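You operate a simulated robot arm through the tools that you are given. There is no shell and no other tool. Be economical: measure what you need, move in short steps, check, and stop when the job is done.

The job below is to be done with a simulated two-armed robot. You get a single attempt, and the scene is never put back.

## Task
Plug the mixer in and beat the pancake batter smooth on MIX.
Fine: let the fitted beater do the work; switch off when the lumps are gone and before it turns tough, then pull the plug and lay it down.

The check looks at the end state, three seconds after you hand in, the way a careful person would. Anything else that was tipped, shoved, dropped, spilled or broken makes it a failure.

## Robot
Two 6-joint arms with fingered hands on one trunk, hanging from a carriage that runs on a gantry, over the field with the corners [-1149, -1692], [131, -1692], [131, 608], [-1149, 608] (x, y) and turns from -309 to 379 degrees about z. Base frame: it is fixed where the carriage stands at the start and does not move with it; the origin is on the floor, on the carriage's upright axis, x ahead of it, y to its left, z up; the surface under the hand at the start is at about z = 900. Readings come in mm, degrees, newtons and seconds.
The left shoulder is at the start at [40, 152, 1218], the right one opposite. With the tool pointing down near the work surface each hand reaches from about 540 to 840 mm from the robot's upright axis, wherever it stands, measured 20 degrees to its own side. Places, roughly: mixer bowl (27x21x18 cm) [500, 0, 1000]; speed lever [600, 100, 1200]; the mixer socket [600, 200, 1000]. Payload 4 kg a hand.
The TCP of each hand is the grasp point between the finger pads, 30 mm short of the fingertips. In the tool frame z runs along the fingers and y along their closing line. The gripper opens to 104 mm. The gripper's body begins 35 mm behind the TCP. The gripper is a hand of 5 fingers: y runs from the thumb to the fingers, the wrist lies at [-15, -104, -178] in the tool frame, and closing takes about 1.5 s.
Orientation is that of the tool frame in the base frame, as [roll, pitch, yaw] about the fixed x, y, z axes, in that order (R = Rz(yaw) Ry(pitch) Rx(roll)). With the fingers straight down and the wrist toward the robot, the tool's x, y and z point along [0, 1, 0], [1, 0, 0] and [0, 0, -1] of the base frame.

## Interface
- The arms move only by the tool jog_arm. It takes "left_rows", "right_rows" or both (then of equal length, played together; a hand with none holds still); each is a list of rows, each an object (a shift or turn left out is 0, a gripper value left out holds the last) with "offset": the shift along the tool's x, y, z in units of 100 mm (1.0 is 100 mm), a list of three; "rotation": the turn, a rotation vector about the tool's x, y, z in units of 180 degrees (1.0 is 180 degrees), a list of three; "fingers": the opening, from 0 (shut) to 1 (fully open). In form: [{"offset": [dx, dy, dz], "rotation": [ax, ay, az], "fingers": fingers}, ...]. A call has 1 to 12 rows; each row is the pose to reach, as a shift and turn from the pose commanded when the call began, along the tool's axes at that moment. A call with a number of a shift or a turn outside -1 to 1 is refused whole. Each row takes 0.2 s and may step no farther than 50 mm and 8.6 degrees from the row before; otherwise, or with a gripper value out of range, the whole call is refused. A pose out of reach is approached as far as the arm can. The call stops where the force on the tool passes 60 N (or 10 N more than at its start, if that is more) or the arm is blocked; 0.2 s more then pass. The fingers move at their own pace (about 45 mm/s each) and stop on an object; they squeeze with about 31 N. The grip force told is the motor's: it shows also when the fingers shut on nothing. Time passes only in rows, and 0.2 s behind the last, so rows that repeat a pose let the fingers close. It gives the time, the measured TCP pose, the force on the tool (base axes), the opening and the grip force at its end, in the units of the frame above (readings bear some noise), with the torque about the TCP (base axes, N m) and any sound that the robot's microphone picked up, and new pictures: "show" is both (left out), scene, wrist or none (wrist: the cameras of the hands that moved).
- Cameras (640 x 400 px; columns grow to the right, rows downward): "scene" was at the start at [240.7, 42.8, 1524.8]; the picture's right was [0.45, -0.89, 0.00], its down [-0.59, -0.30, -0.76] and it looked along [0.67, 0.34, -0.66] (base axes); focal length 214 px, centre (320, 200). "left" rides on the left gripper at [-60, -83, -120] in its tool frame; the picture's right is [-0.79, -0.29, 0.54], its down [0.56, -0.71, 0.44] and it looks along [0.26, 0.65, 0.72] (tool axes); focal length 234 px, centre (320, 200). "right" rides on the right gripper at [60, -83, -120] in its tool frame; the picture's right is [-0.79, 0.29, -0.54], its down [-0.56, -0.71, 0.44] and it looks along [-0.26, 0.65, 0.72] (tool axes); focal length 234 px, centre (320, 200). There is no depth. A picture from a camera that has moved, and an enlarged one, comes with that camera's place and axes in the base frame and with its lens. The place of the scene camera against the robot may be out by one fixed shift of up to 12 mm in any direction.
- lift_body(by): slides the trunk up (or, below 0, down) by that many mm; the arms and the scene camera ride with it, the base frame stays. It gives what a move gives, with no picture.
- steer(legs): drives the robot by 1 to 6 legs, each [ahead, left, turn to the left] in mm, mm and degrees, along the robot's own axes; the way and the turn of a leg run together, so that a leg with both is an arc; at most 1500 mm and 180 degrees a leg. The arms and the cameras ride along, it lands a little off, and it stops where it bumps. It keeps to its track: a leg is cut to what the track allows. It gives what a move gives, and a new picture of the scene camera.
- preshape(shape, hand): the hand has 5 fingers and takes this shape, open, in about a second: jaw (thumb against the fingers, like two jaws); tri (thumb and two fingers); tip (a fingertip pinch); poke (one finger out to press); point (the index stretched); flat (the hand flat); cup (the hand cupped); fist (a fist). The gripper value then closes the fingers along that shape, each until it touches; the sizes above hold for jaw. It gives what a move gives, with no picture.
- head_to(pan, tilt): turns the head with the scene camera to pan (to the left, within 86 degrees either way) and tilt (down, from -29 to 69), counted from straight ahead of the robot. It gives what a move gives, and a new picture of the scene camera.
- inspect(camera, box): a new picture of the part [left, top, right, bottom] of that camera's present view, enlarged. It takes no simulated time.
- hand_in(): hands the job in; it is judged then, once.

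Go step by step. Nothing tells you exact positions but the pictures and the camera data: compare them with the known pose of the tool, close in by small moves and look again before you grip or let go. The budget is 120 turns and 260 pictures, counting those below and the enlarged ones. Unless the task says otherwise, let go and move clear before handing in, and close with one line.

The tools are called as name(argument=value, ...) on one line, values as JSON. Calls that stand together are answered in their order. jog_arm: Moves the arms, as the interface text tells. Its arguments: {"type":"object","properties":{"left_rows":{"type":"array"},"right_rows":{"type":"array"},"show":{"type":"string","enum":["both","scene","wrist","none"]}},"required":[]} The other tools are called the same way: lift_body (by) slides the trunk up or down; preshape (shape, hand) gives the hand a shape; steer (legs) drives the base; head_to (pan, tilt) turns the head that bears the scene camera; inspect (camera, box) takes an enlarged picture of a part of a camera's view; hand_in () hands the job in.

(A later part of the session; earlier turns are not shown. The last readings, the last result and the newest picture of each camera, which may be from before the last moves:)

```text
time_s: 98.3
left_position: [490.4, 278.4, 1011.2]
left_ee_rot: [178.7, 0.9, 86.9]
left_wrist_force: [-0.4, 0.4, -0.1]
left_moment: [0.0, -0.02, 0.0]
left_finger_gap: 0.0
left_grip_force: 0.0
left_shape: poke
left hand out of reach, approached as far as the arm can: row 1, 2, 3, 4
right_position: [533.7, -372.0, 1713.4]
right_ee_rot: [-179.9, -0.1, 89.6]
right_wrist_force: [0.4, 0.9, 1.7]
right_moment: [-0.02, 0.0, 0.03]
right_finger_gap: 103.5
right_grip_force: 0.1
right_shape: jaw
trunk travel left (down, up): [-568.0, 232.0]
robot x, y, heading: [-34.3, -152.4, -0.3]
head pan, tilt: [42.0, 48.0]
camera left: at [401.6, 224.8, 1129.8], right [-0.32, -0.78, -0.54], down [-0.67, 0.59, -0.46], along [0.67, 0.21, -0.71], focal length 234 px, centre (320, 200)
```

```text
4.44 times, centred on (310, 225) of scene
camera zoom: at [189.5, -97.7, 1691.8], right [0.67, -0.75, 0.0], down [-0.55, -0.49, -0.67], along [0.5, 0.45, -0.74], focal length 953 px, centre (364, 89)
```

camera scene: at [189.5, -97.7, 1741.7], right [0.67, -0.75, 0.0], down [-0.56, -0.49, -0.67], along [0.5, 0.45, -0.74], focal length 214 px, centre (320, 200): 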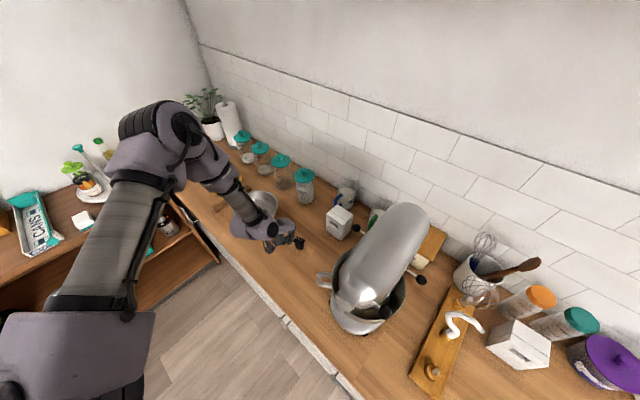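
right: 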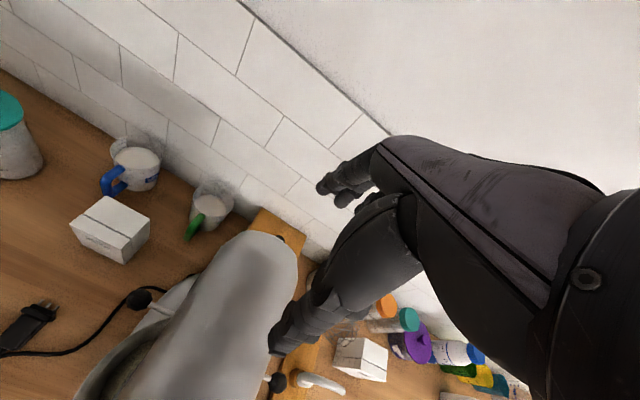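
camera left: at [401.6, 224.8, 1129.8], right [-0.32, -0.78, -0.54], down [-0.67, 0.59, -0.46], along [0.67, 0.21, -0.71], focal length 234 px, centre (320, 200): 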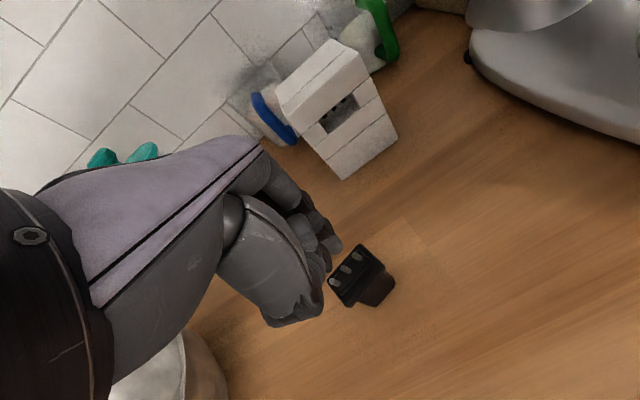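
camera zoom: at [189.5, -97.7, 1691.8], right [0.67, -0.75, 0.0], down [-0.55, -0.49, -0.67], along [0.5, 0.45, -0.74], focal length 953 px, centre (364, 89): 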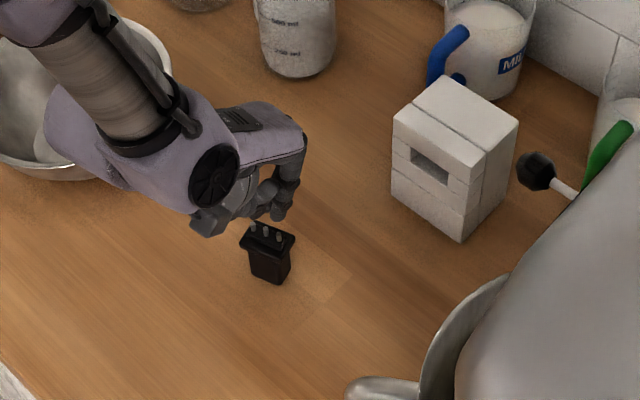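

The plug springs back upright, because the finger slid off sideways. A better idea is to grip it upright with the hand pointing forward (horizontal), then pitch the hand down 75–90°, which swings the pins to +x in exactly the grip I need. First I'll test whether that hand orientation is reachable.

lift_body(by=80)

jog_arm(left_rows=[{"offset": [0.05, -0.1, 0], "rotation": [0, 0, 0.045]}, {"offset": [0.1, -0.2, 0], "rotation": [0, 0, 0.09]}, {"offset": [0.1, -0.3, 0], "rotation": [0, 0, 0.135]}, {"offset": [0.1, -0.4, 0], "rotation": [0, 0, 0.18]}, {"offset": [0.1, -0.5, 0], "rotation": [0, 0, 0.225]}, {"offset": [0.1, -0.6, 0], "rotation": [0, 0, 0.27]}, {"offset": [0.1, -0.7, 0], "rotation": [0, 0, 0.315]}, {"offset": [0.1, -0.7, 0], "rotation": [0, 0, 0.36]}, {"offset": [0.1, -0.7, 0], "rotation": [0, 0, 0.405]}, {"offset": [0.1, -0.7, 0], "rotation": [0, 0, 0.45]}, {"offset": [0.1, -0.7, 0], "rotation": [0, 0, 0.483]}], show="none")

jog_arm(left_rows=[{"rotation": [0, 0.045, 0]}, {"rotation": [0, 0.09, 0]}, {"rotation": [0, 0.135, 0]}, {"rotation": [0, 0.18, 0]}, {"rotation": [0, 0.225, 0]}, {"rotation": [0, 0.27, 0]}, {"rotation": [0, 0.315, 0]}, {"rotation": [0, 0.36, 0]}, {"rotation": [0, 0.405, 0]}, {"rotation": [0, 0.45, 0]}], show="both")

```text
time_s: 99.5
left_position: [488.9, 277.8, 1091.6]
left_ee_rot: [178.7, 0.9, 87.0]
left_wrist_force: [-0.8, 0.0, -1.0]
left_moment: [-0.01, 0.03, -0.01]
left_finger_gap: 0.0
left_grip_force: 0.1
left_shape: poke
right_position: [534.6, -370.6, 1793.0]
right_ee_rot: [-179.8, 0.0, 89.7]
right_wrist_force: [0.2, 0.7, 0.4]
right_moment: [0.02, 0.01, 0.0]
right_finger_gap: 103.6
right_grip_force: 0.1
right_shape: jaw
trunk travel left (down, up): [-648.0, 152.0]
robot x, y, heading: [-33.6, -153.7, -0.3]
head pan, tilt: [42.0, 48.0]
```

```text
time_s: 101.9
left_position: [401.2, 285.4, 1116.8]
left_ee_rot: [179.2, -1.4, -0.1]
left_wrist_force: [0.0, 0.1, 0.0]
left_moment: [-0.03, -0.01, -0.02]
left_finger_gap: 0.2
left_grip_force: 0.0
left_shape: poke
left hand out of reach, approached as far as the arm can: row 8, 9, 10, 11
right_position: [534.4, -370.9, 1793.2]
right_ee_rot: [-179.8, 0.0, 89.6]
right_wrist_force: [0.3, 0.2, 0.7]
right_moment: [-0.02, 0.01, 0.02]
right_finger_gap: 103.7
right_grip_force: 0.1
right_shape: jaw
trunk travel left (down, up): [-648.0, 152.0]
robot x, y, heading: [-32.5, -156.5, 0.0]
head pan, tilt: [42.0, 48.0]
```

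```text
time_s: 104.1
left_position: [389.6, 286.2, 1145.3]
left_ee_rot: [172.7, -82.2, 7.3]
left_wrist_force: [-0.3, 1.1, 0.0]
left_moment: [-0.06, -0.01, 0.02]
left_finger_gap: 0.0
left_grip_force: 0.0
left_shape: poke
left hand out of reach, approached as far as the arm can: row 9, 10
right_position: [534.5, -371.0, 1792.3]
right_ee_rot: [-179.8, 0.0, 89.8]
right_wrist_force: [-0.8, -0.2, 0.7]
right_moment: [0.03, -0.02, 0.04]
right_finger_gap: 103.3
right_grip_force: 0.0
right_shape: jaw
trunk travel left (down, up): [-648.0, 152.0]
robot x, y, heading: [-33.6, -150.1, -0.4]
head pan, tilt: [42.0, 48.0]
camera scene: at [189.5, -97.7, 1771.7], right [0.67, -0.75, 0.0], down [-0.56, -0.49, -0.67], along [0.5, 0.45, -0.74], focal length 214 px, centre (320, 200)
camera left: at [264.5, 368.2, 1099.7], right [0.43, 0.28, -0.86], down [0.51, 0.71, 0.48], along [0.75, -0.64, 0.17], focal length 234 px, centre (320, 200)
```

scene: 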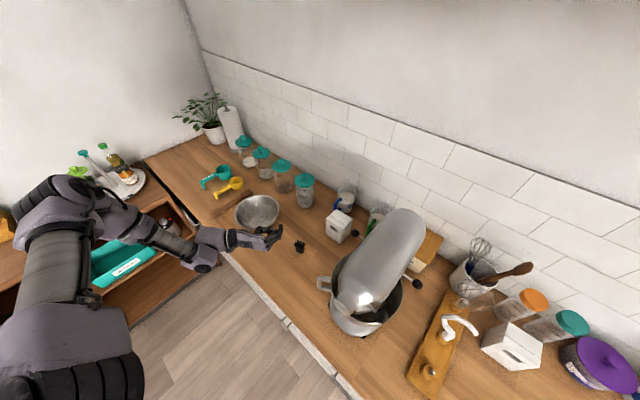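
left: 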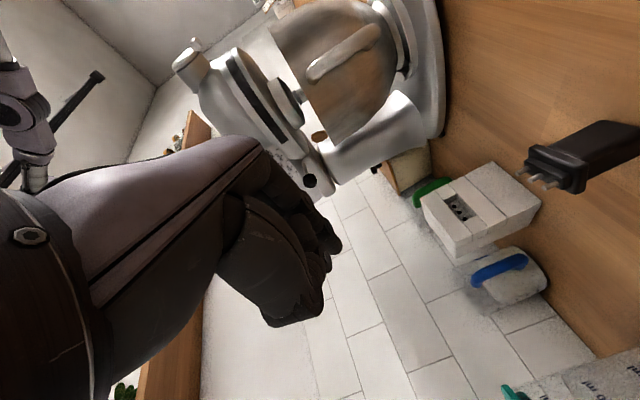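

The forward-pointing hand is reachable (pitch −82). Now I'll get the plug's exact upright pose, and set the tri shape with fingers opened.

preshape(hand="left", shape="tri")

inspect(camera="scene", box=[260, 205, 360, 270])

inspect(camera="left", box=[400, 80, 640, 280])

```text
time_s: 105.0
left_position: [389.4, 284.8, 1145.5]
left_ee_rot: [173.1, -82.0, 7.0]
left_wrist_force: [0.6, -0.1, 0.4]
left_moment: [-0.01, -0.01, -0.01]
left_finger_gap: 103.7
left_grip_force: 0.0
left_shape: tri
right_position: [533.4, -370.4, 1793.0]
right_ee_rot: [-179.8, 0.0, 89.6]
right_wrist_force: [0.3, 0.4, 0.2]
right_moment: [-0.02, -0.01, -0.02]
right_finger_gap: 103.6
right_grip_force: 0.1
right_shape: jaw
trunk travel left (down, up): [-648.0, 152.0]
robot x, y, heading: [-35.6, -155.5, -0.2]
head pan, tilt: [42.0, 48.0]
```

```text
6.15 times, centred on (310, 238) of scene
camera zoom: at [189.5, -97.7, 1771.8], right [0.67, -0.75, 0.0], down [-0.55, -0.49, -0.67], along [0.5, 0.45, -0.74], focal length 1320 px, centre (382, -31)
```

zoom: 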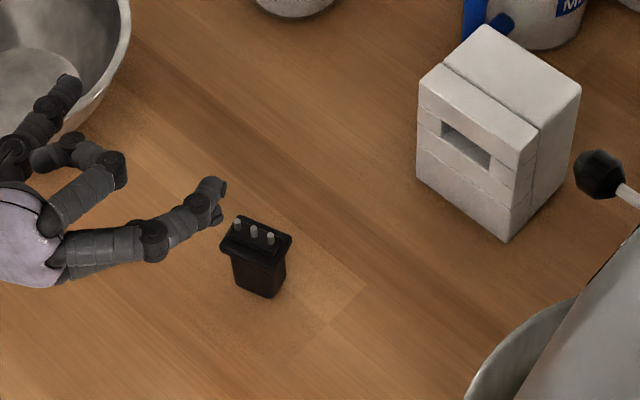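

```text
2.00 times, centred on (520, 180) of left
camera zoom: at [264.7, 368.1, 1099.9], right [0.43, 0.27, -0.86], down [0.51, 0.71, 0.48], along [0.75, -0.64, 0.17], focal length 468 px, centre (-80, 240)
```

zoom: 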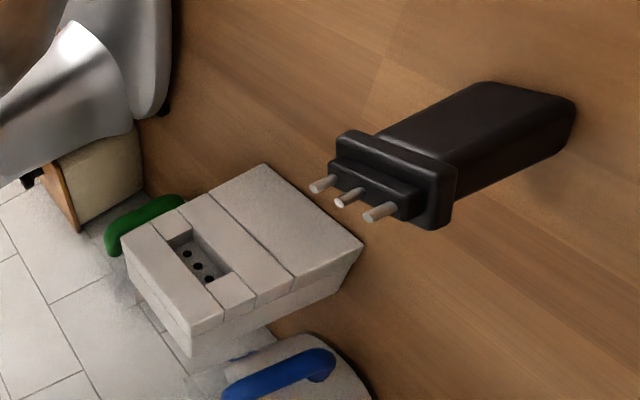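

From two wrist views the plug stands at about (471, 280), yaw ≈ +16°, flange at z≈955, with its tail apparently sunk. I'll set the hand to yaw 16 and about 75° forward pitch, and descend behind it.

jog_arm(left_rows=[{"rotation": [0.029, -0.013, -0.004]}, {"rotation": [0.058, -0.026, -0.008]}, {"rotation": [0.088, -0.039, -0.012]}], show="none")

lift_body(by=-150)

inspect(camera="scene", box=[220, 180, 380, 290])

inspect(camera="left", box=[160, 80, 640, 400])

```text
time_s: 105.8
left_position: [399.8, 264.7, 1133.0]
left_ee_rot: [-179.7, -74.9, 15.7]
left_wrist_force: [-0.4, 0.1, 0.3]
left_moment: [-0.02, -0.04, -0.04]
left_finger_gap: 103.9
left_grip_force: 0.1
left_shape: tri
left hand out of reach, approached as far as the arm can: row 2, 3
right_position: [533.9, -370.4, 1791.1]
right_ee_rot: [-179.8, 0.0, 89.6]
right_wrist_force: [-0.7, -0.7, -0.1]
right_moment: [-0.03, 0.02, 0.01]
right_finger_gap: 103.6
right_grip_force: 0.0
right_shape: jaw
trunk travel left (down, up): [-648.0, 152.0]
robot x, y, heading: [-33.2, -151.7, -0.4]
head pan, tilt: [42.0, 48.0]
```

```text
time_s: 107.5
left_position: [401.5, 263.4, 983.8]
left_ee_rot: [-179.9, -75.0, 16.0]
left_wrist_force: [-0.4, -0.5, -0.9]
left_moment: [0.01, 0.02, 0.0]
left_finger_gap: 104.1
left_grip_force: 0.1
left_shape: tri
right_position: [533.8, -370.2, 1642.9]
right_ee_rot: [-179.7, 0.0, 89.7]
right_wrist_force: [0.7, -0.4, 0.4]
right_moment: [0.0, 0.03, -0.02]
right_finger_gap: 103.7
right_grip_force: 0.1
right_shape: jaw
trunk travel left (down, up): [-498.0, 302.0]
robot x, y, heading: [-36.1, -150.4, -0.1]
head pan, tilt: [42.0, 48.0]
```

```text
3.64 times, centred on (300, 235) of scene
camera zoom: at [189.6, -97.7, 1621.8], right [0.67, -0.75, 0.0], down [-0.55, -0.49, -0.67], along [0.5, 0.45, -0.74], focal length 780 px, centre (393, 73)
```

zoom: 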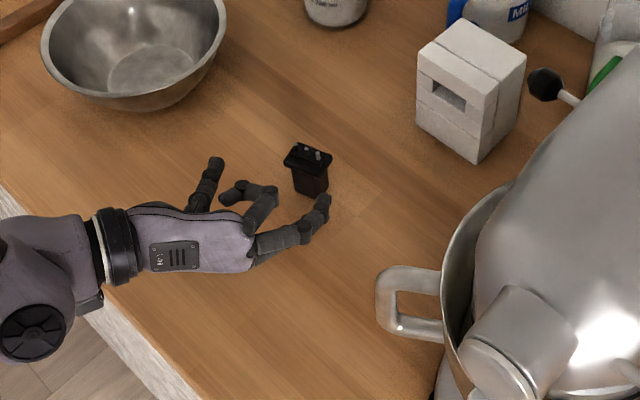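

```text
1.25 times, centred on (400, 240) of left
camera zoom: at [253.4, 308.5, 956.5], right [0.23, 0.37, -0.9], down [0.35, 0.83, 0.43], along [0.91, -0.41, 0.06], focal length 293 px, centre (220, 150)
```

zoom: 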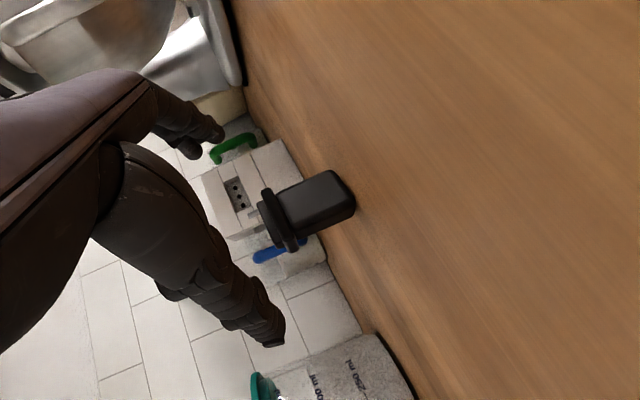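

This is a good view: the plug sits between thumb and index, axis at about (472, 282), with flange z≈952 and the counter at about 904. I'll lower and slide forward around it.

lift_body(by=-44)

jog_arm(left_rows=[{"offset": [0.065, 0.005, 0.243]}, {"offset": [0.13, 0.01, 0.486]}, {"offset": [0.165, 0.015, 0.62]}], show="wrist")

inspect(camera="scene", box=[240, 180, 360, 270])

```text
time_s: 108.4
left_position: [401.7, 263.9, 940.7]
left_ee_rot: [179.9, -75.0, 16.1]
left_wrist_force: [-0.1, 0.0, 0.8]
left_moment: [-0.02, 0.02, -0.02]
left_finger_gap: 103.9
left_grip_force: 0.0
left_shape: tri
right_position: [534.7, -370.2, 1599.4]
right_ee_rot: [-179.8, -0.1, 89.7]
right_wrist_force: [-0.9, -0.4, -0.3]
right_moment: [-0.01, -0.01, 0.0]
right_finger_gap: 103.5
right_grip_force: 0.0
right_shape: jaw
trunk travel left (down, up): [-454.0, 346.0]
robot x, y, heading: [-36.1, -150.2, -0.2]
head pan, tilt: [42.0, 48.0]
```

```text
time_s: 109.2
left_position: [459.4, 282.5, 953.0]
left_ee_rot: [180.0, -75.0, 16.0]
left_wrist_force: [0.1, 0.7, 0.2]
left_moment: [0.0, -0.01, 0.0]
left_finger_gap: 103.8
left_grip_force: 0.1
left_shape: tri
left hand out of reach, approached as far as the arm can: row 2, 3
right_position: [534.5, -370.6, 1597.5]
right_ee_rot: [-179.8, -0.1, 89.7]
right_wrist_force: [-0.5, -0.2, 0.2]
right_moment: [-0.02, 0.02, 0.0]
right_finger_gap: 103.8
right_grip_force: 0.1
right_shape: jaw
trunk travel left (down, up): [-454.0, 346.0]
robot x, y, heading: [-34.8, -156.8, -0.1]
head pan, tilt: [42.0, 48.0]
camera left: at [310.4, 326.5, 925.6], right [0.23, 0.37, -0.9], down [0.35, 0.83, 0.43], along [0.91, -0.41, 0.06], focal length 234 px, centre (320, 200)
```

left: 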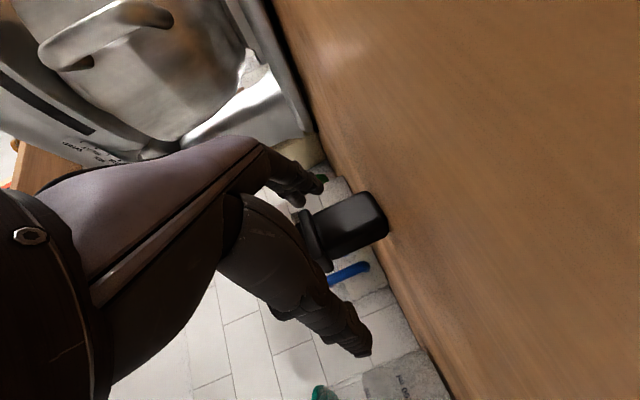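

```text
4.44 times, centred on (300, 225) of scene
camera zoom: at [189.6, -97.7, 1577.8], right [0.67, -0.75, 0.0], down [-0.55, -0.49, -0.67], along [0.5, 0.45, -0.74], focal length 953 px, centre (409, 89)
```

zoom: 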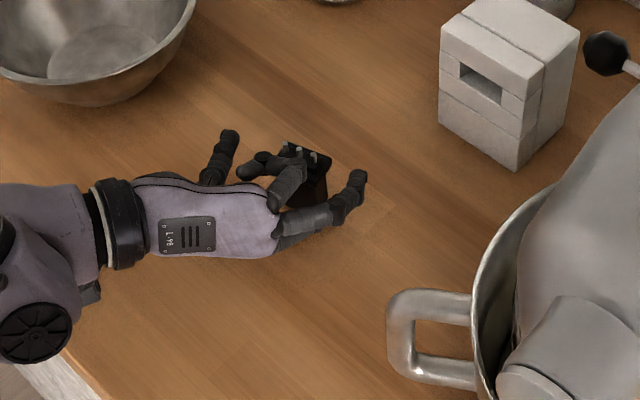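

Almost there. The base goes forward 12 mm and the trunk down 12 mm, then I'll close.

lift_body(by=-12)

steer(legs=[[13, 0, 0]])

jog_arm(left_rows=[{"fingers": 0.6}, {"fingers": 0.4}, {"fingers": 0.1}, {"fingers": 0.1}, {"fingers": 0.1}, {"fingers": 0.1}, {"fingers": 0.1}, {"fingers": 0.1}], show="wrist")

inspect(camera="scene", box=[240, 180, 360, 270])

```text
time_s: 109.8
left_position: [458.7, 282.1, 941.3]
left_ee_rot: [-180.0, -75.0, 15.9]
left_wrist_force: [0.6, -0.6, -0.3]
left_moment: [0.0, 0.03, 0.0]
left_finger_gap: 104.0
left_grip_force: 0.1
left_shape: tri
right_position: [534.2, -371.7, 1587.2]
right_ee_rot: [-179.8, 0.0, 89.7]
right_wrist_force: [-0.2, -0.1, 0.0]
right_moment: [0.01, 0.0, -0.01]
right_finger_gap: 103.5
right_grip_force: 0.1
right_shape: jaw
trunk travel left (down, up): [-442.0, 358.0]
robot x, y, heading: [-33.4, -154.6, -0.1]
head pan, tilt: [42.0, 48.0]
```

```text
time_s: 110.6
left_position: [471.4, 282.2, 941.0]
left_ee_rot: [-179.9, -75.0, 15.9]
left_wrist_force: [-0.3, -0.5, 0.2]
left_moment: [0.03, 0.0, 0.02]
left_finger_gap: 104.0
left_grip_force: 0.1
left_shape: tri
right_position: [547.8, -371.3, 1587.6]
right_ee_rot: [-180.0, 0.0, 89.6]
right_wrist_force: [0.1, 0.6, -0.3]
right_moment: [-0.01, 0.02, -0.03]
right_finger_gap: 103.9
right_grip_force: 0.0
right_shape: jaw
trunk travel left (down, up): [-442.0, 358.0]
robot x, y, heading: [-20.4, -154.5, -0.6]
head pan, tilt: [42.0, 48.0]
camera scene: at [202.8, -97.8, 1565.9], right [0.67, -0.75, 0.0], down [-0.55, -0.49, -0.67], along [0.5, 0.45, -0.74], focal length 214 px, centre (320, 200)
```

scene: 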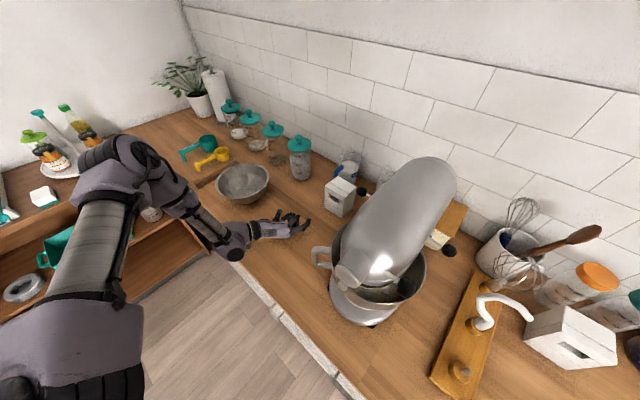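

```text
time_s: 112.4
left_position: [470.5, 283.2, 941.0]
left_ee_rot: [-179.9, -75.1, 16.0]
left_wrist_force: [-0.4, -0.2, -0.5]
left_moment: [0.02, 0.0, 0.04]
left_finger_gap: 28.5
left_grip_force: 31.1
left_shape: tri
right_position: [546.5, -370.4, 1586.8]
right_ee_rot: [-179.8, -0.1, 89.7]
right_wrist_force: [0.2, -0.3, -0.6]
right_moment: [-0.01, 0.02, -0.01]
right_finger_gap: 103.6
right_grip_force: 0.0
right_shape: jaw
trunk travel left (down, up): [-442.0, 358.0]
robot x, y, heading: [-19.1, -153.5, -0.5]
head pan, tilt: [42.0, 48.0]
camera left: at [323.0, 326.3, 913.4], right [0.23, 0.37, -0.9], down [0.35, 0.83, 0.43], along [0.91, -0.41, 0.06], focal length 234 px, centre (320, 200)
```

left: 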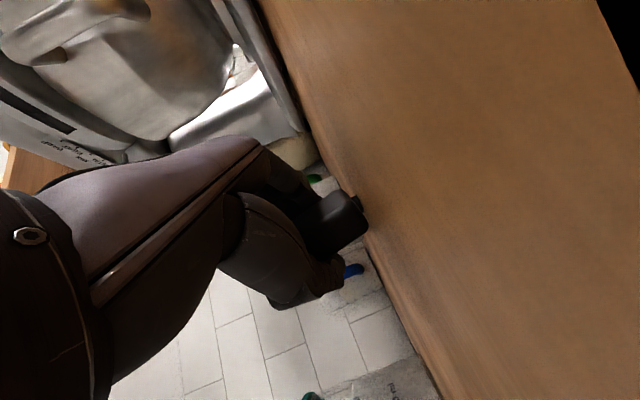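

```text
4.44 times, centred on (300, 225) of scene
camera zoom: at [202.4, -97.8, 1565.7], right [0.67, -0.75, 0.0], down [-0.56, -0.49, -0.67], along [0.5, 0.45, -0.74], focal length 953 px, centre (409, 89)
```

zoom: 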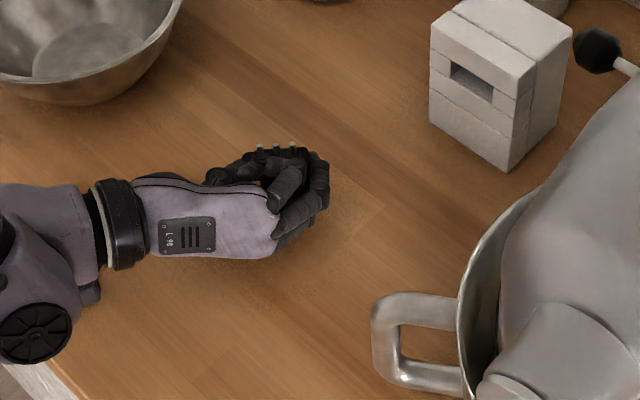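

Firm grip with the pins up. I'll lift 80 mm and pitch the hand down so the pins swing to +x.

lift_body(by=80)

jog_arm(left_rows=[{"rotation": [0, -0.046, 0]}, {"rotation": [0, -0.092, 0]}, {"rotation": [0, -0.138, 0]}, {"rotation": [0, -0.184, 0]}, {"rotation": [0, -0.23, 0]}, {"rotation": [0, -0.276, 0]}, {"rotation": [0, -0.322, 0]}, {"rotation": [0, -0.368, 0]}, {"rotation": [0, -0.414, 0]}], show="wrist")

inspect(camera="scene", box=[240, 170, 380, 260])

```text
time_s: 113.5
left_position: [471.4, 282.1, 1021.5]
left_ee_rot: [179.9, -74.9, 16.1]
left_wrist_force: [0.0, -0.2, -0.7]
left_moment: [0.01, 0.03, -0.01]
left_finger_gap: 28.8
left_grip_force: 30.6
left_shape: tri
right_position: [547.3, -369.7, 1666.7]
right_ee_rot: [-179.8, 0.0, 89.6]
right_wrist_force: [0.5, -0.1, -0.1]
right_moment: [0.01, -0.01, 0.04]
right_finger_gap: 104.0
right_grip_force: 0.0
right_shape: jaw
trunk travel left (down, up): [-522.0, 278.0]
robot x, y, heading: [-21.3, -152.4, -0.1]
head pan, tilt: [42.0, 48.0]
```

```text
time_s: 115.5
left_position: [472.0, 280.5, 1021.5]
left_ee_rot: [-180.0, -0.4, 16.0]
left_wrist_force: [0.0, -0.3, -1.5]
left_moment: [-0.01, 0.0, 0.01]
left_finger_gap: 28.6
left_grip_force: 31.0
left_shape: tri
right_position: [547.3, -371.7, 1667.4]
right_ee_rot: [-179.8, -0.1, 89.7]
right_wrist_force: [0.1, -1.0, -0.2]
right_moment: [0.0, 0.01, -0.01]
right_finger_gap: 103.8
right_grip_force: 0.1
right_shape: jaw
trunk travel left (down, up): [-522.0, 278.0]
robot x, y, heading: [-22.0, -155.3, -0.3]
head pan, tilt: [42.0, 48.0]
camera left: at [390.7, 345.4, 1140.2], right [-0.83, 0.06, -0.55], down [0.35, 0.83, -0.43], along [0.43, -0.55, -0.72], focal length 234 px, centre (320, 200)
```

left: 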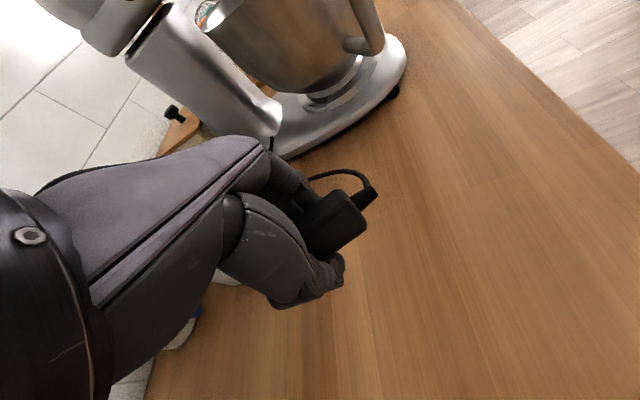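

```text
4.44 times, centred on (310, 215) of scene
camera zoom: at [202.5, -97.9, 1645.8], right [0.67, -0.75, 0.0], down [-0.55, -0.49, -0.67], along [0.5, 0.45, -0.74], focal length 953 px, centre (364, 133)
```

zoom: 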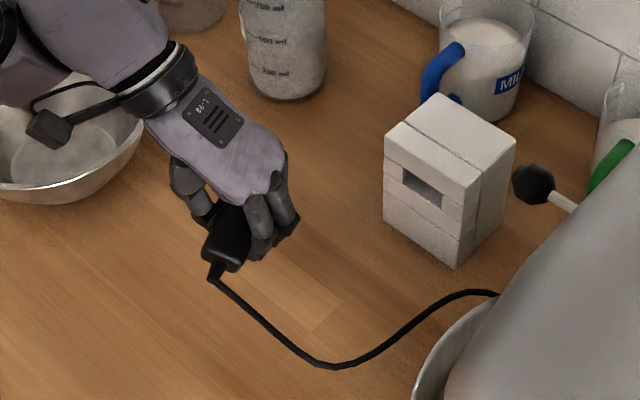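

That worked perfectly. I'll level the plug (15° more) and bring yaw to 0, checking before setting it down.

jog_arm(left_rows=[{"offset": [-0.05, 0, 0], "rotation": [0, -0.028, 0.03]}, {"offset": [-0.1, 0, 0], "rotation": [0, -0.056, 0.06]}, {"offset": [-0.15, 0, 0], "rotation": [0, -0.083, 0.089]}], show="wrist")

inspect(camera="scene", box=[240, 180, 360, 265])

```text
time_s: 116.3
left_position: [429.5, 265.9, 1047.6]
left_ee_rot: [178.2, 14.3, -0.4]
left_wrist_force: [1.1, -0.2, -0.5]
left_moment: [0.03, 0.02, 0.01]
left_finger_gap: 28.8
left_grip_force: 30.9
left_shape: tri
left hand out of reach, approached as far as the arm can: row 1, 2, 3
right_position: [546.5, -370.5, 1666.7]
right_ee_rot: [-179.8, 0.0, 89.7]
right_wrist_force: [0.8, -0.2, 1.0]
right_moment: [0.02, 0.0, 0.01]
right_finger_gap: 103.6
right_grip_force: 0.0
right_shape: jaw
trunk travel left (down, up): [-522.0, 278.0]
robot x, y, heading: [-19.9, -153.9, -0.2]
head pan, tilt: [42.0, 48.0]
camera left: at [401.3, 353.6, 1177.2], right [-0.9, 0.28, -0.34], down [0.43, 0.69, -0.58], along [0.07, -0.67, -0.74], focal length 234 px, centre (320, 200)
```

left: 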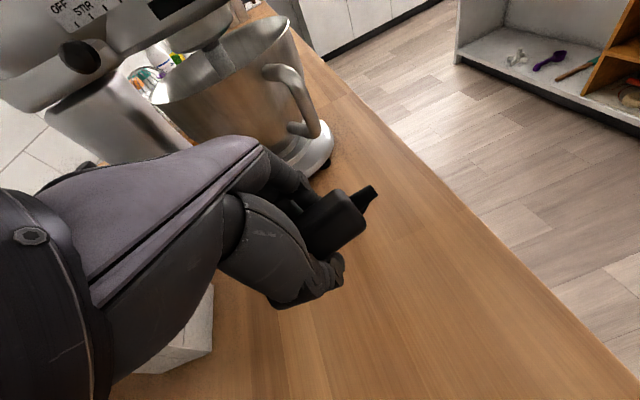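

```text
4.71 times, centred on (300, 222) of scene
camera zoom: at [202.4, -97.8, 1645.7], right [0.67, -0.75, 0.0], down [-0.56, -0.49, -0.67], along [0.5, 0.45, -0.74], focal length 1009 px, centre (414, 94)
```

zoom: 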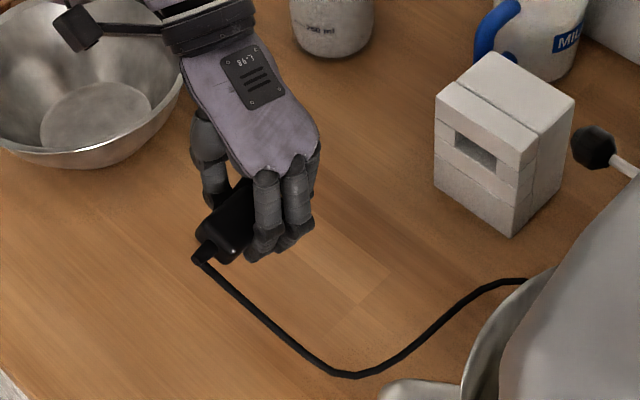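

The plug is level and pointing +x. Lowering until the fingertips nearly touch, then opening wide.

lift_body(by=-108)

jog_arm(left_rows=[{"fingers": 0.35}, {"fingers": 0.45}, {"fingers": 0.6}, {"fingers": 0.8}, {"fingers": 0.9}, {"fingers": 0.9}], show="wrist")

inspect(camera="scene", box=[240, 180, 360, 265])

```text
time_s: 117.7
left_position: [430.3, 265.6, 941.3]
left_ee_rot: [178.0, 14.1, -0.3]
left_wrist_force: [0.5, 0.3, -1.0]
left_moment: [0.03, 0.03, -0.01]
left_finger_gap: 28.6
left_grip_force: 30.8
left_shape: tri
right_position: [548.0, -371.5, 1559.2]
right_ee_rot: [-179.8, 0.1, 89.7]
right_wrist_force: [0.4, 0.1, -0.8]
right_moment: [-0.01, 0.0, 0.0]
right_finger_gap: 103.8
right_grip_force: 0.0
right_shape: jaw
trunk travel left (down, up): [-414.0, 386.0]
robot x, y, heading: [-22.4, -155.8, -0.6]
head pan, tilt: [42.0, 48.0]
```

```text
time_s: 119.1
left_position: [430.1, 265.9, 942.5]
left_ee_rot: [178.1, 14.1, -0.2]
left_wrist_force: [0.2, -0.2, 0.9]
left_moment: [0.0, -0.01, -0.01]
left_finger_gap: 93.6
left_grip_force: 0.1
left_shape: tri
right_position: [547.1, -371.1, 1559.4]
right_ee_rot: [-179.8, 0.0, 89.6]
right_wrist_force: [-0.2, 0.8, 0.0]
right_moment: [0.01, -0.02, -0.01]
right_finger_gap: 103.8
right_grip_force: 0.0
right_shape: jaw
trunk travel left (down, up): [-414.0, 386.0]
robot x, y, heading: [-21.8, -156.1, -0.4]
head pan, tilt: [42.0, 48.0]
camera left: at [401.2, 353.7, 1069.1], right [-0.9, 0.28, -0.34], down [0.43, 0.69, -0.58], along [0.07, -0.67, -0.74], focal length 234 px, centre (320, 200)
```

left: 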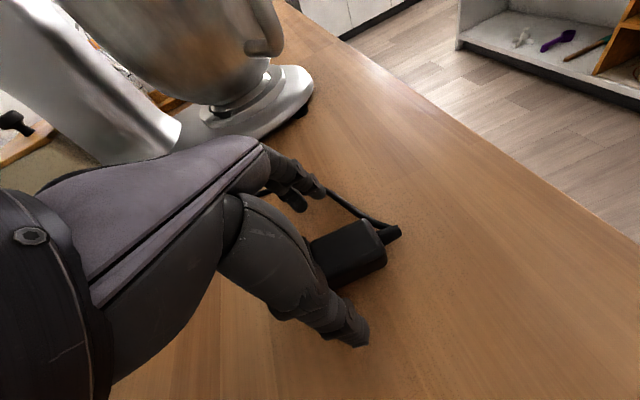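

```text
4.71 times, centred on (300, 222) of scene
camera zoom: at [202.4, -97.8, 1537.8], right [0.67, -0.75, 0.0], down [-0.56, -0.49, -0.67], along [0.5, 0.45, -0.74], focal length 1009 px, centre (414, 94)
```

zoom: 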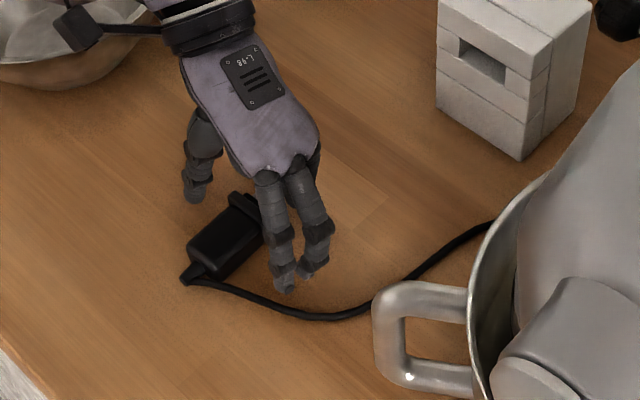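

The plug lies flat pointing +x. I'll rise, pitch the hand to about 30° forward, and re-measure the plug for a rearward tri grip.

lift_body(by=70)

jog_arm(left_rows=[{"rotation": [0, 0.041, 0], "fingers": 0.6}, {"rotation": [0, 0.082, 0], "fingers": 0.6}, {"rotation": [0, 0.123, 0], "fingers": 0.6}, {"rotation": [0, 0.164, 0], "fingers": 0.6}, {"rotation": [0, 0.205, 0], "fingers": 0.6}, {"rotation": [0, 0.246, 0], "fingers": 0.6}], show="wrist")

inspect(camera="left", box=[240, 160, 480, 340])

inspect(camera="scene", box=[240, 180, 360, 265])

```text
time_s: 120.2
left_position: [429.6, 267.1, 1011.8]
left_ee_rot: [178.2, 14.3, -0.1]
left_wrist_force: [-0.5, 0.3, 0.2]
left_moment: [0.0, -0.04, -0.04]
left_finger_gap: 93.3
left_grip_force: 0.1
left_shape: tri
right_position: [546.5, -371.8, 1628.7]
right_ee_rot: [-179.8, 0.0, 89.7]
right_wrist_force: [-0.4, 0.4, 0.3]
right_moment: [0.01, -0.02, 0.01]
right_finger_gap: 104.0
right_grip_force: 0.0
right_shape: jaw
trunk travel left (down, up): [-484.0, 316.0]
robot x, y, heading: [-21.9, -154.2, -0.3]
head pan, tilt: [42.0, 48.0]
```

```text
time_s: 121.6
left_position: [429.5, 265.6, 1010.8]
left_ee_rot: [178.0, -30.2, 1.2]
left_wrist_force: [-0.8, -0.2, 0.1]
left_moment: [0.0, -0.03, 0.02]
left_finger_gap: 62.8
left_grip_force: 0.0
left_shape: tri
right_position: [547.3, -370.8, 1629.0]
right_ee_rot: [-179.8, 0.0, 89.7]
right_wrist_force: [0.5, -0.4, 0.4]
right_moment: [-0.01, 0.0, -0.01]
right_finger_gap: 103.6
right_grip_force: 0.0
right_shape: jaw
trunk travel left (down, up): [-484.0, 316.0]
robot x, y, heading: [-21.1, -153.6, -0.4]
head pan, tilt: [42.0, 48.0]
camera left: at [318.0, 351.6, 1081.6], right [-0.41, 0.26, -0.87], down [0.7, 0.7, -0.12], along [0.58, -0.66, -0.47], focal length 234 px, centre (320, 200)
```

left: 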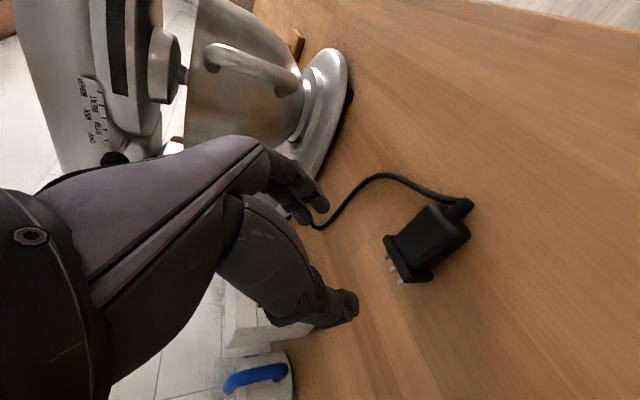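

```text
2.22 times, centred on (360, 250) of left
camera zoom: at [318.0, 351.6, 1081.6], right [-0.41, 0.26, -0.87], down [0.7, 0.7, -0.12], along [0.58, -0.66, -0.47], focal length 520 px, centre (231, 89)
```

zoom: 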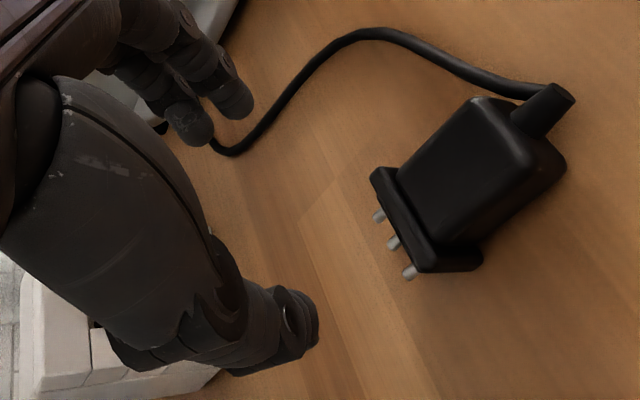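

```text
4.71 times, centred on (300, 222) of scene
camera zoom: at [202.2, -97.9, 1607.7], right [0.67, -0.75, 0.0], down [-0.56, -0.49, -0.67], along [0.5, 0.44, -0.74], focal length 1009 px, centre (414, 94)
```

zoom: 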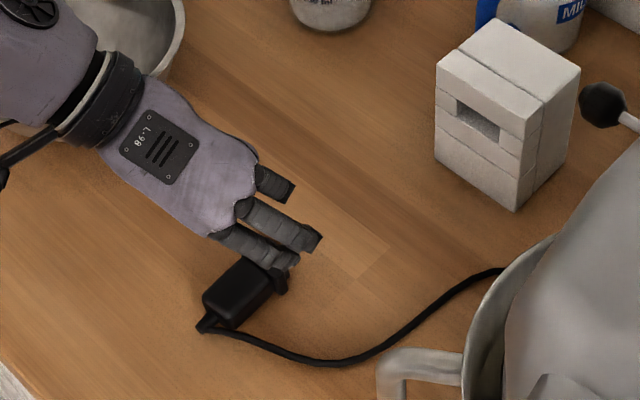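

The plug lies at body centre ≈ (408, 274), pin tip x≈459, yaw ≈ 0. I'll back the base up 38 mm, align y, and lower.

steer(legs=[[-38, 0, 0]])

jog_arm(left_rows=[{"offset": [0, -0.085, 0]}], show="none")

lift_body(by=-55)

inspect(camera="left", box=[240, 160, 480, 340])

inspect(camera="scene", box=[240, 180, 360, 265])

```text
time_s: 122.5
left_position: [389.8, 266.3, 1012.3]
left_ee_rot: [177.9, -30.0, 1.2]
left_wrist_force: [-0.2, -0.4, -1.0]
left_moment: [0.02, 0.01, 0.0]
left_finger_gap: 62.9
left_grip_force: 0.0
left_shape: tri
right_position: [508.3, -370.3, 1628.9]
right_ee_rot: [-179.9, 0.0, 89.8]
right_wrist_force: [-1.1, -0.7, 0.7]
right_moment: [-0.03, -0.04, -0.02]
right_finger_gap: 103.5
right_grip_force: 0.1
right_shape: jaw
trunk travel left (down, up): [-484.0, 316.0]
robot x, y, heading: [-58.4, -151.5, 0.0]
head pan, tilt: [42.0, 48.0]
camera scene: at [164.0, -97.6, 1607.6], right [0.67, -0.75, 0.0], down [-0.56, -0.49, -0.67], along [0.5, 0.45, -0.74], focal length 214 px, centre (320, 200)
```

scene: 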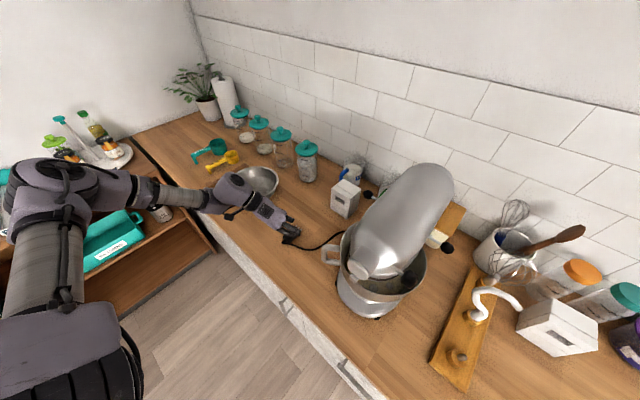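

```text
time_s: 122.9
left_position: [391.7, 274.7, 1010.9]
left_ee_rot: [178.0, -30.1, 1.3]
left_wrist_force: [0.3, 0.1, 0.4]
left_moment: [0.02, -0.04, 0.01]
left_finger_gap: 62.8
left_grip_force: 0.0
left_shape: tri
right_position: [508.9, -371.3, 1629.2]
right_ee_rot: [-179.8, 0.0, 89.7]
right_wrist_force: [0.2, 0.3, -0.2]
right_moment: [0.0, -0.01, 0.01]
right_finger_gap: 103.7
right_grip_force: 0.0
right_shape: jaw
trunk travel left (down, up): [-484.0, 316.0]
robot x, y, heading: [-59.4, -152.6, -0.3]
head pan, tilt: [42.0, 48.0]
```

```text
time_s: 123.8
left_position: [390.6, 274.4, 956.3]
left_ee_rot: [177.9, -30.2, 1.3]
left_wrist_force: [-0.6, -0.5, -0.5]
left_moment: [-0.01, -0.01, 0.02]
left_finger_gap: 62.8
left_grip_force: 0.0
left_shape: tri
right_position: [509.4, -370.4, 1573.1]
right_ee_rot: [-179.8, -0.1, 89.7]
right_wrist_force: [0.5, -0.3, -0.3]
right_moment: [-0.02, 0.02, -0.01]
right_finger_gap: 103.7
right_grip_force: 0.2
right_shape: jaw
trunk travel left (down, up): [-429.0, 371.0]
robot x, y, heading: [-59.5, -152.8, -0.5]
head pan, tilt: [42.0, 48.0]
```

```text
2.22 times, centred on (360, 250) of left
camera zoom: at [280.4, 360.5, 1026.7], right [-0.41, 0.26, -0.87], down [0.7, 0.7, -0.12], along [0.58, -0.66, -0.47], focal length 520 px, centre (231, 89)
```

zoom: 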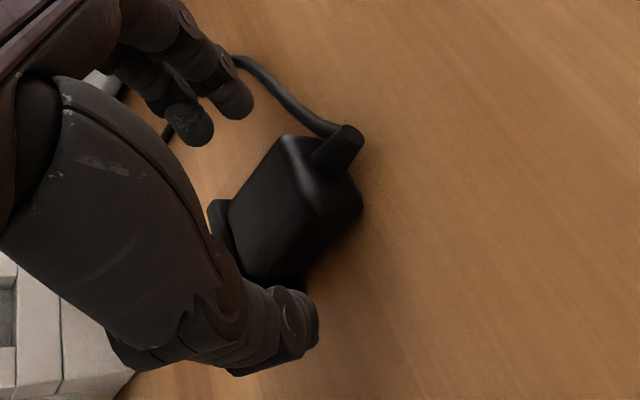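

```text
4.71 times, centred on (300, 222) of scene
camera zoom: at [164.4, -97.5, 1552.8], right [0.67, -0.75, 0.0], down [-0.55, -0.49, -0.67], along [0.5, 0.45, -0.74], focal length 1009 px, centre (414, 94)
```

zoom: 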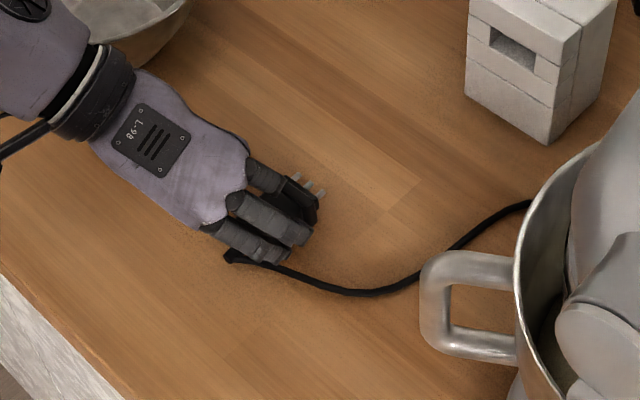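

The flange and pins are exposed ahead of the two fingers. Lowering 18 mm and closing.

lift_body(by=-17)

jog_arm(left_rows=[{"fingers": 0.4}, {"fingers": 0.1}, {"fingers": 0.1}, {"fingers": 0.1}, {"fingers": 0.1}, {"fingers": 0.1}, {"fingers": 0.1}], show="none")

lift_body(by=68)

inspect(camera="left", box=[200, 140, 440, 320])

inspect(camera="scene", box=[260, 180, 370, 260])

```text
time_s: 124.5
left_position: [391.8, 274.6, 938.9]
left_ee_rot: [177.9, -30.1, 1.2]
left_wrist_force: [0.2, 1.2, 0.1]
left_moment: [0.06, 0.05, 0.01]
left_finger_gap: 62.6
left_grip_force: 0.0
left_shape: tri
right_position: [508.8, -369.9, 1556.1]
right_ee_rot: [-179.8, 0.1, 89.7]
right_wrist_force: [-0.3, 0.1, 0.2]
right_moment: [-0.01, 0.0, 0.05]
right_finger_gap: 103.6
right_grip_force: 0.1
right_shape: jaw
trunk travel left (down, up): [-412.0, 388.0]
robot x, y, heading: [-61.3, -155.0, -0.3]
head pan, tilt: [42.0, 48.0]
```

```text
time_s: 126.1
left_position: [390.5, 274.5, 938.1]
left_ee_rot: [178.0, -30.1, 1.2]
left_wrist_force: [-0.1, 0.7, -0.2]
left_moment: [0.01, 0.02, -0.04]
left_finger_gap: 28.4
left_grip_force: 30.9
left_shape: tri
right_position: [508.2, -372.1, 1556.7]
right_ee_rot: [-179.7, 0.0, 89.7]
right_wrist_force: [-0.4, 0.2, 0.4]
right_moment: [0.0, 0.03, -0.01]
right_finger_gap: 103.7
right_grip_force: 0.0
right_shape: jaw
trunk travel left (down, up): [-412.0, 388.0]
robot x, y, heading: [-58.7, -151.7, -0.6]
head pan, tilt: [42.0, 48.0]
```

```text
time_s: 127.2
left_position: [391.3, 274.8, 1007.6]
left_ee_rot: [177.9, -30.1, 1.2]
left_wrist_force: [1.0, 0.8, -0.6]
left_moment: [0.01, 0.03, 0.0]
left_finger_gap: 28.6
left_grip_force: 30.9
left_shape: tri
right_position: [509.0, -371.8, 1625.8]
right_ee_rot: [-179.8, 0.0, 89.7]
right_wrist_force: [0.2, -0.3, -0.1]
right_moment: [0.02, -0.03, 0.0]
right_finger_gap: 103.6
right_grip_force: 0.0
right_shape: jaw
trunk travel left (down, up): [-480.0, 320.0]
robot x, y, heading: [-58.8, -155.3, -0.2]
head pan, tilt: [42.0, 48.0]
```

```text
2.22 times, centred on (320, 230) of left
camera zoom: at [280.0, 360.3, 1077.4], right [-0.41, 0.26, -0.87], down [0.7, 0.7, -0.12], along [0.58, -0.66, -0.47], focal length 520 px, centre (320, 133)
```

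zoom: 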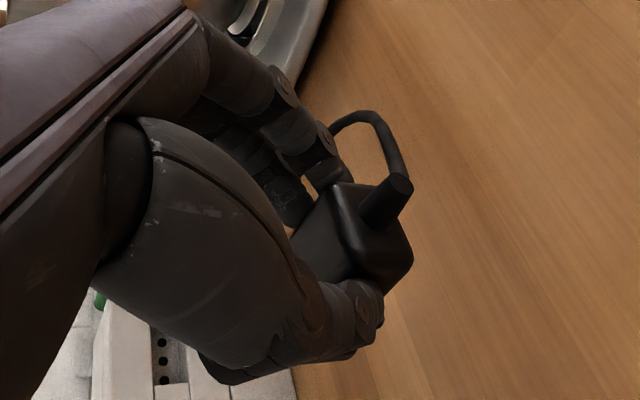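

```text
5.00 times, centred on (315, 220) of scene
camera zoom: at [164.2, -97.6, 1603.7], right [0.67, -0.75, 0.0], down [-0.56, -0.49, -0.67], along [0.5, 0.45, -0.74], focal length 1072 px, centre (345, 100)
```

zoom: 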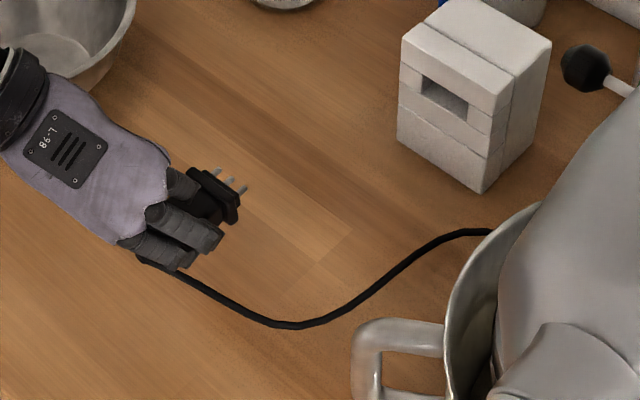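

A good, square grip: the pins look level and at yaw ≈ −1°, with the axis at about z=986. I'll carry it with the base: right 65 mm, then forward to just in front of the socket.

steer(legs=[[0, -65, 0], [120, 0, 0]])

inspect(camera="scene", box=[270, 180, 370, 260])

inspect(camera="left", box=[160, 140, 400, 360])

```text
time_s: 129.0
left_position: [512.4, 208.9, 1007.7]
left_ee_rot: [177.9, -30.1, 1.1]
left_wrist_force: [-0.5, 0.6, -0.8]
left_moment: [0.0, 0.03, 0.02]
left_finger_gap: 28.7
left_grip_force: 30.9
left_shape: tri
right_position: [629.4, -437.6, 1625.2]
right_ee_rot: [-179.9, 0.0, 89.7]
right_wrist_force: [0.3, -0.3, 0.5]
right_moment: [0.03, 0.02, 0.02]
right_finger_gap: 103.9
right_grip_force: 0.1
right_shape: jaw
trunk travel left (down, up): [-480.0, 320.0]
robot x, y, heading: [58.0, -220.0, -0.3]
head pan, tilt: [42.0, 48.0]
camera scene: at [284.7, -164.0, 1603.9], right [0.66, -0.75, 0.0], down [-0.56, -0.49, -0.67], along [0.5, 0.44, -0.74], focal length 214 px, centre (320, 200)
```

scene: 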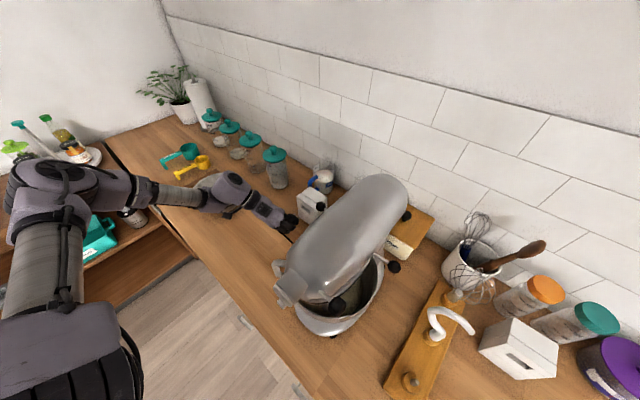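

```text
5.00 times, centred on (320, 220) of scene
camera zoom: at [284.7, -164.0, 1603.9], right [0.66, -0.75, 0.0], down [-0.56, -0.49, -0.67], along [0.5, 0.44, -0.74], focal length 1072 px, centre (320, 100)
```

zoom: 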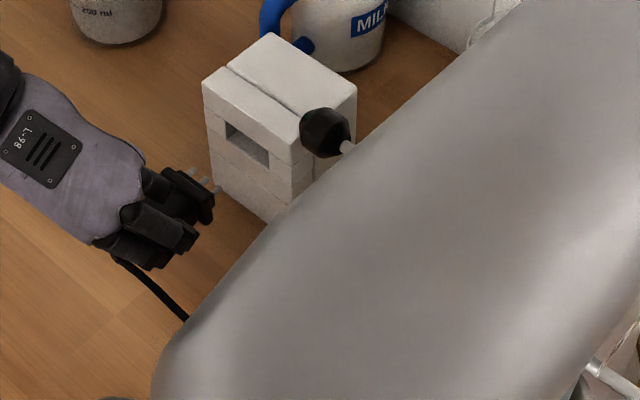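

```text
1.82 times, centred on (280, 250) of left
camera zoom: at [401.1, 293.9, 1077.6], right [-0.41, 0.26, -0.87], down [0.7, 0.7, -0.12], along [0.58, -0.66, -0.47], focal length 426 px, centre (393, 109)
```

zoom: 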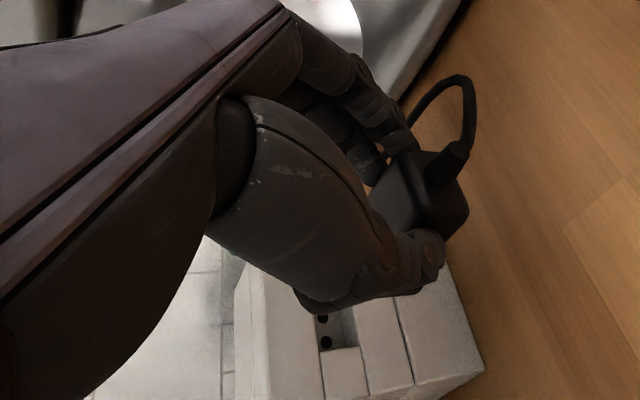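

Pins and slot are now close and visible in one view. Zooming for a precise comparison.

inspect(camera="scene", box=[290, 198, 328, 224])

```text
15.38 times, centred on (309, 211) of scene
camera zoom: at [284.7, -164.0, 1603.9], right [0.66, -0.75, 0.0], down [-0.56, -0.49, -0.67], along [0.5, 0.44, -0.74], focal length 3300 px, centre (489, 31)
```

zoom: 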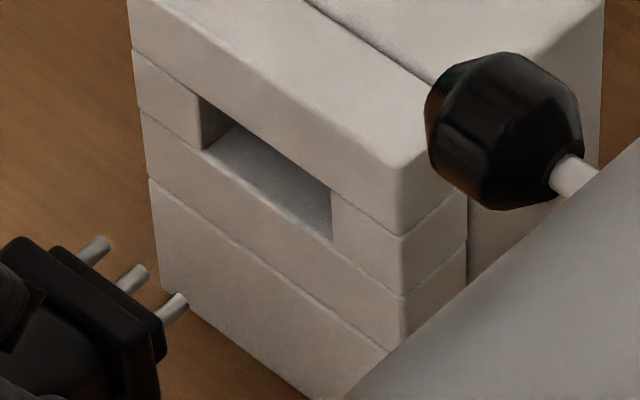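

The geometry agrees to within a millimetre: the slot centre is 42 mm ahead of the pin tips at the same y and z. I'll advance 50 mm so the pins enter the recess and approach the holes.

jog_arm(left_rows=[{"offset": [0.087, -0.006, 0.05]}, {"offset": [0.173, -0.006, 0.1]}, {"offset": [0.26, -0.006, 0.15]}, {"offset": [0.346, -0.006, 0.2]}, {"offset": [0.432, -0.006, 0.25]}], show="none")

inspect(camera="scene", box=[290, 198, 328, 224])

```text
time_s: 130.2
left_position: [562.4, 207.2, 1007.5]
left_ee_rot: [177.8, -30.0, 1.2]
left_wrist_force: [0.8, -0.4, -1.1]
left_moment: [0.02, 0.01, -0.03]
left_finger_gap: 28.5
left_grip_force: 31.1
left_shape: tri
right_position: [628.9, -438.3, 1624.8]
right_ee_rot: [-179.8, 0.0, 89.7]
right_wrist_force: [-0.2, 0.0, -0.5]
right_moment: [0.01, 0.01, 0.01]
right_finger_gap: 103.4
right_grip_force: 0.0
right_shape: jaw
trunk travel left (down, up): [-480.0, 320.0]
robot x, y, heading: [61.1, -220.9, -0.4]
head pan, tilt: [42.0, 48.0]
```

```text
15.38 times, centred on (309, 211) of scene
camera zoom: at [284.5, -164.0, 1603.8], right [0.66, -0.75, 0.0], down [-0.56, -0.49, -0.67], along [0.5, 0.44, -0.74], focal length 3300 px, centre (489, 31)
```

zoom: 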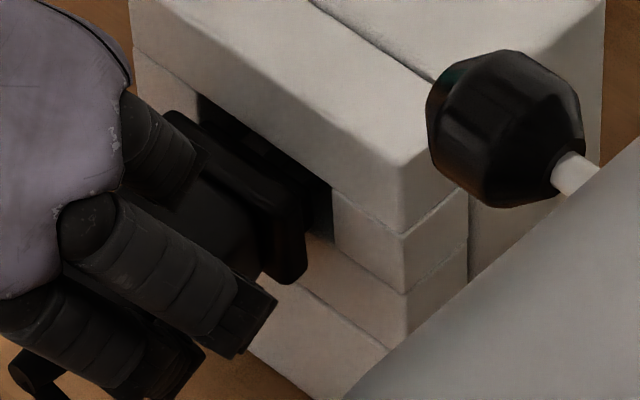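

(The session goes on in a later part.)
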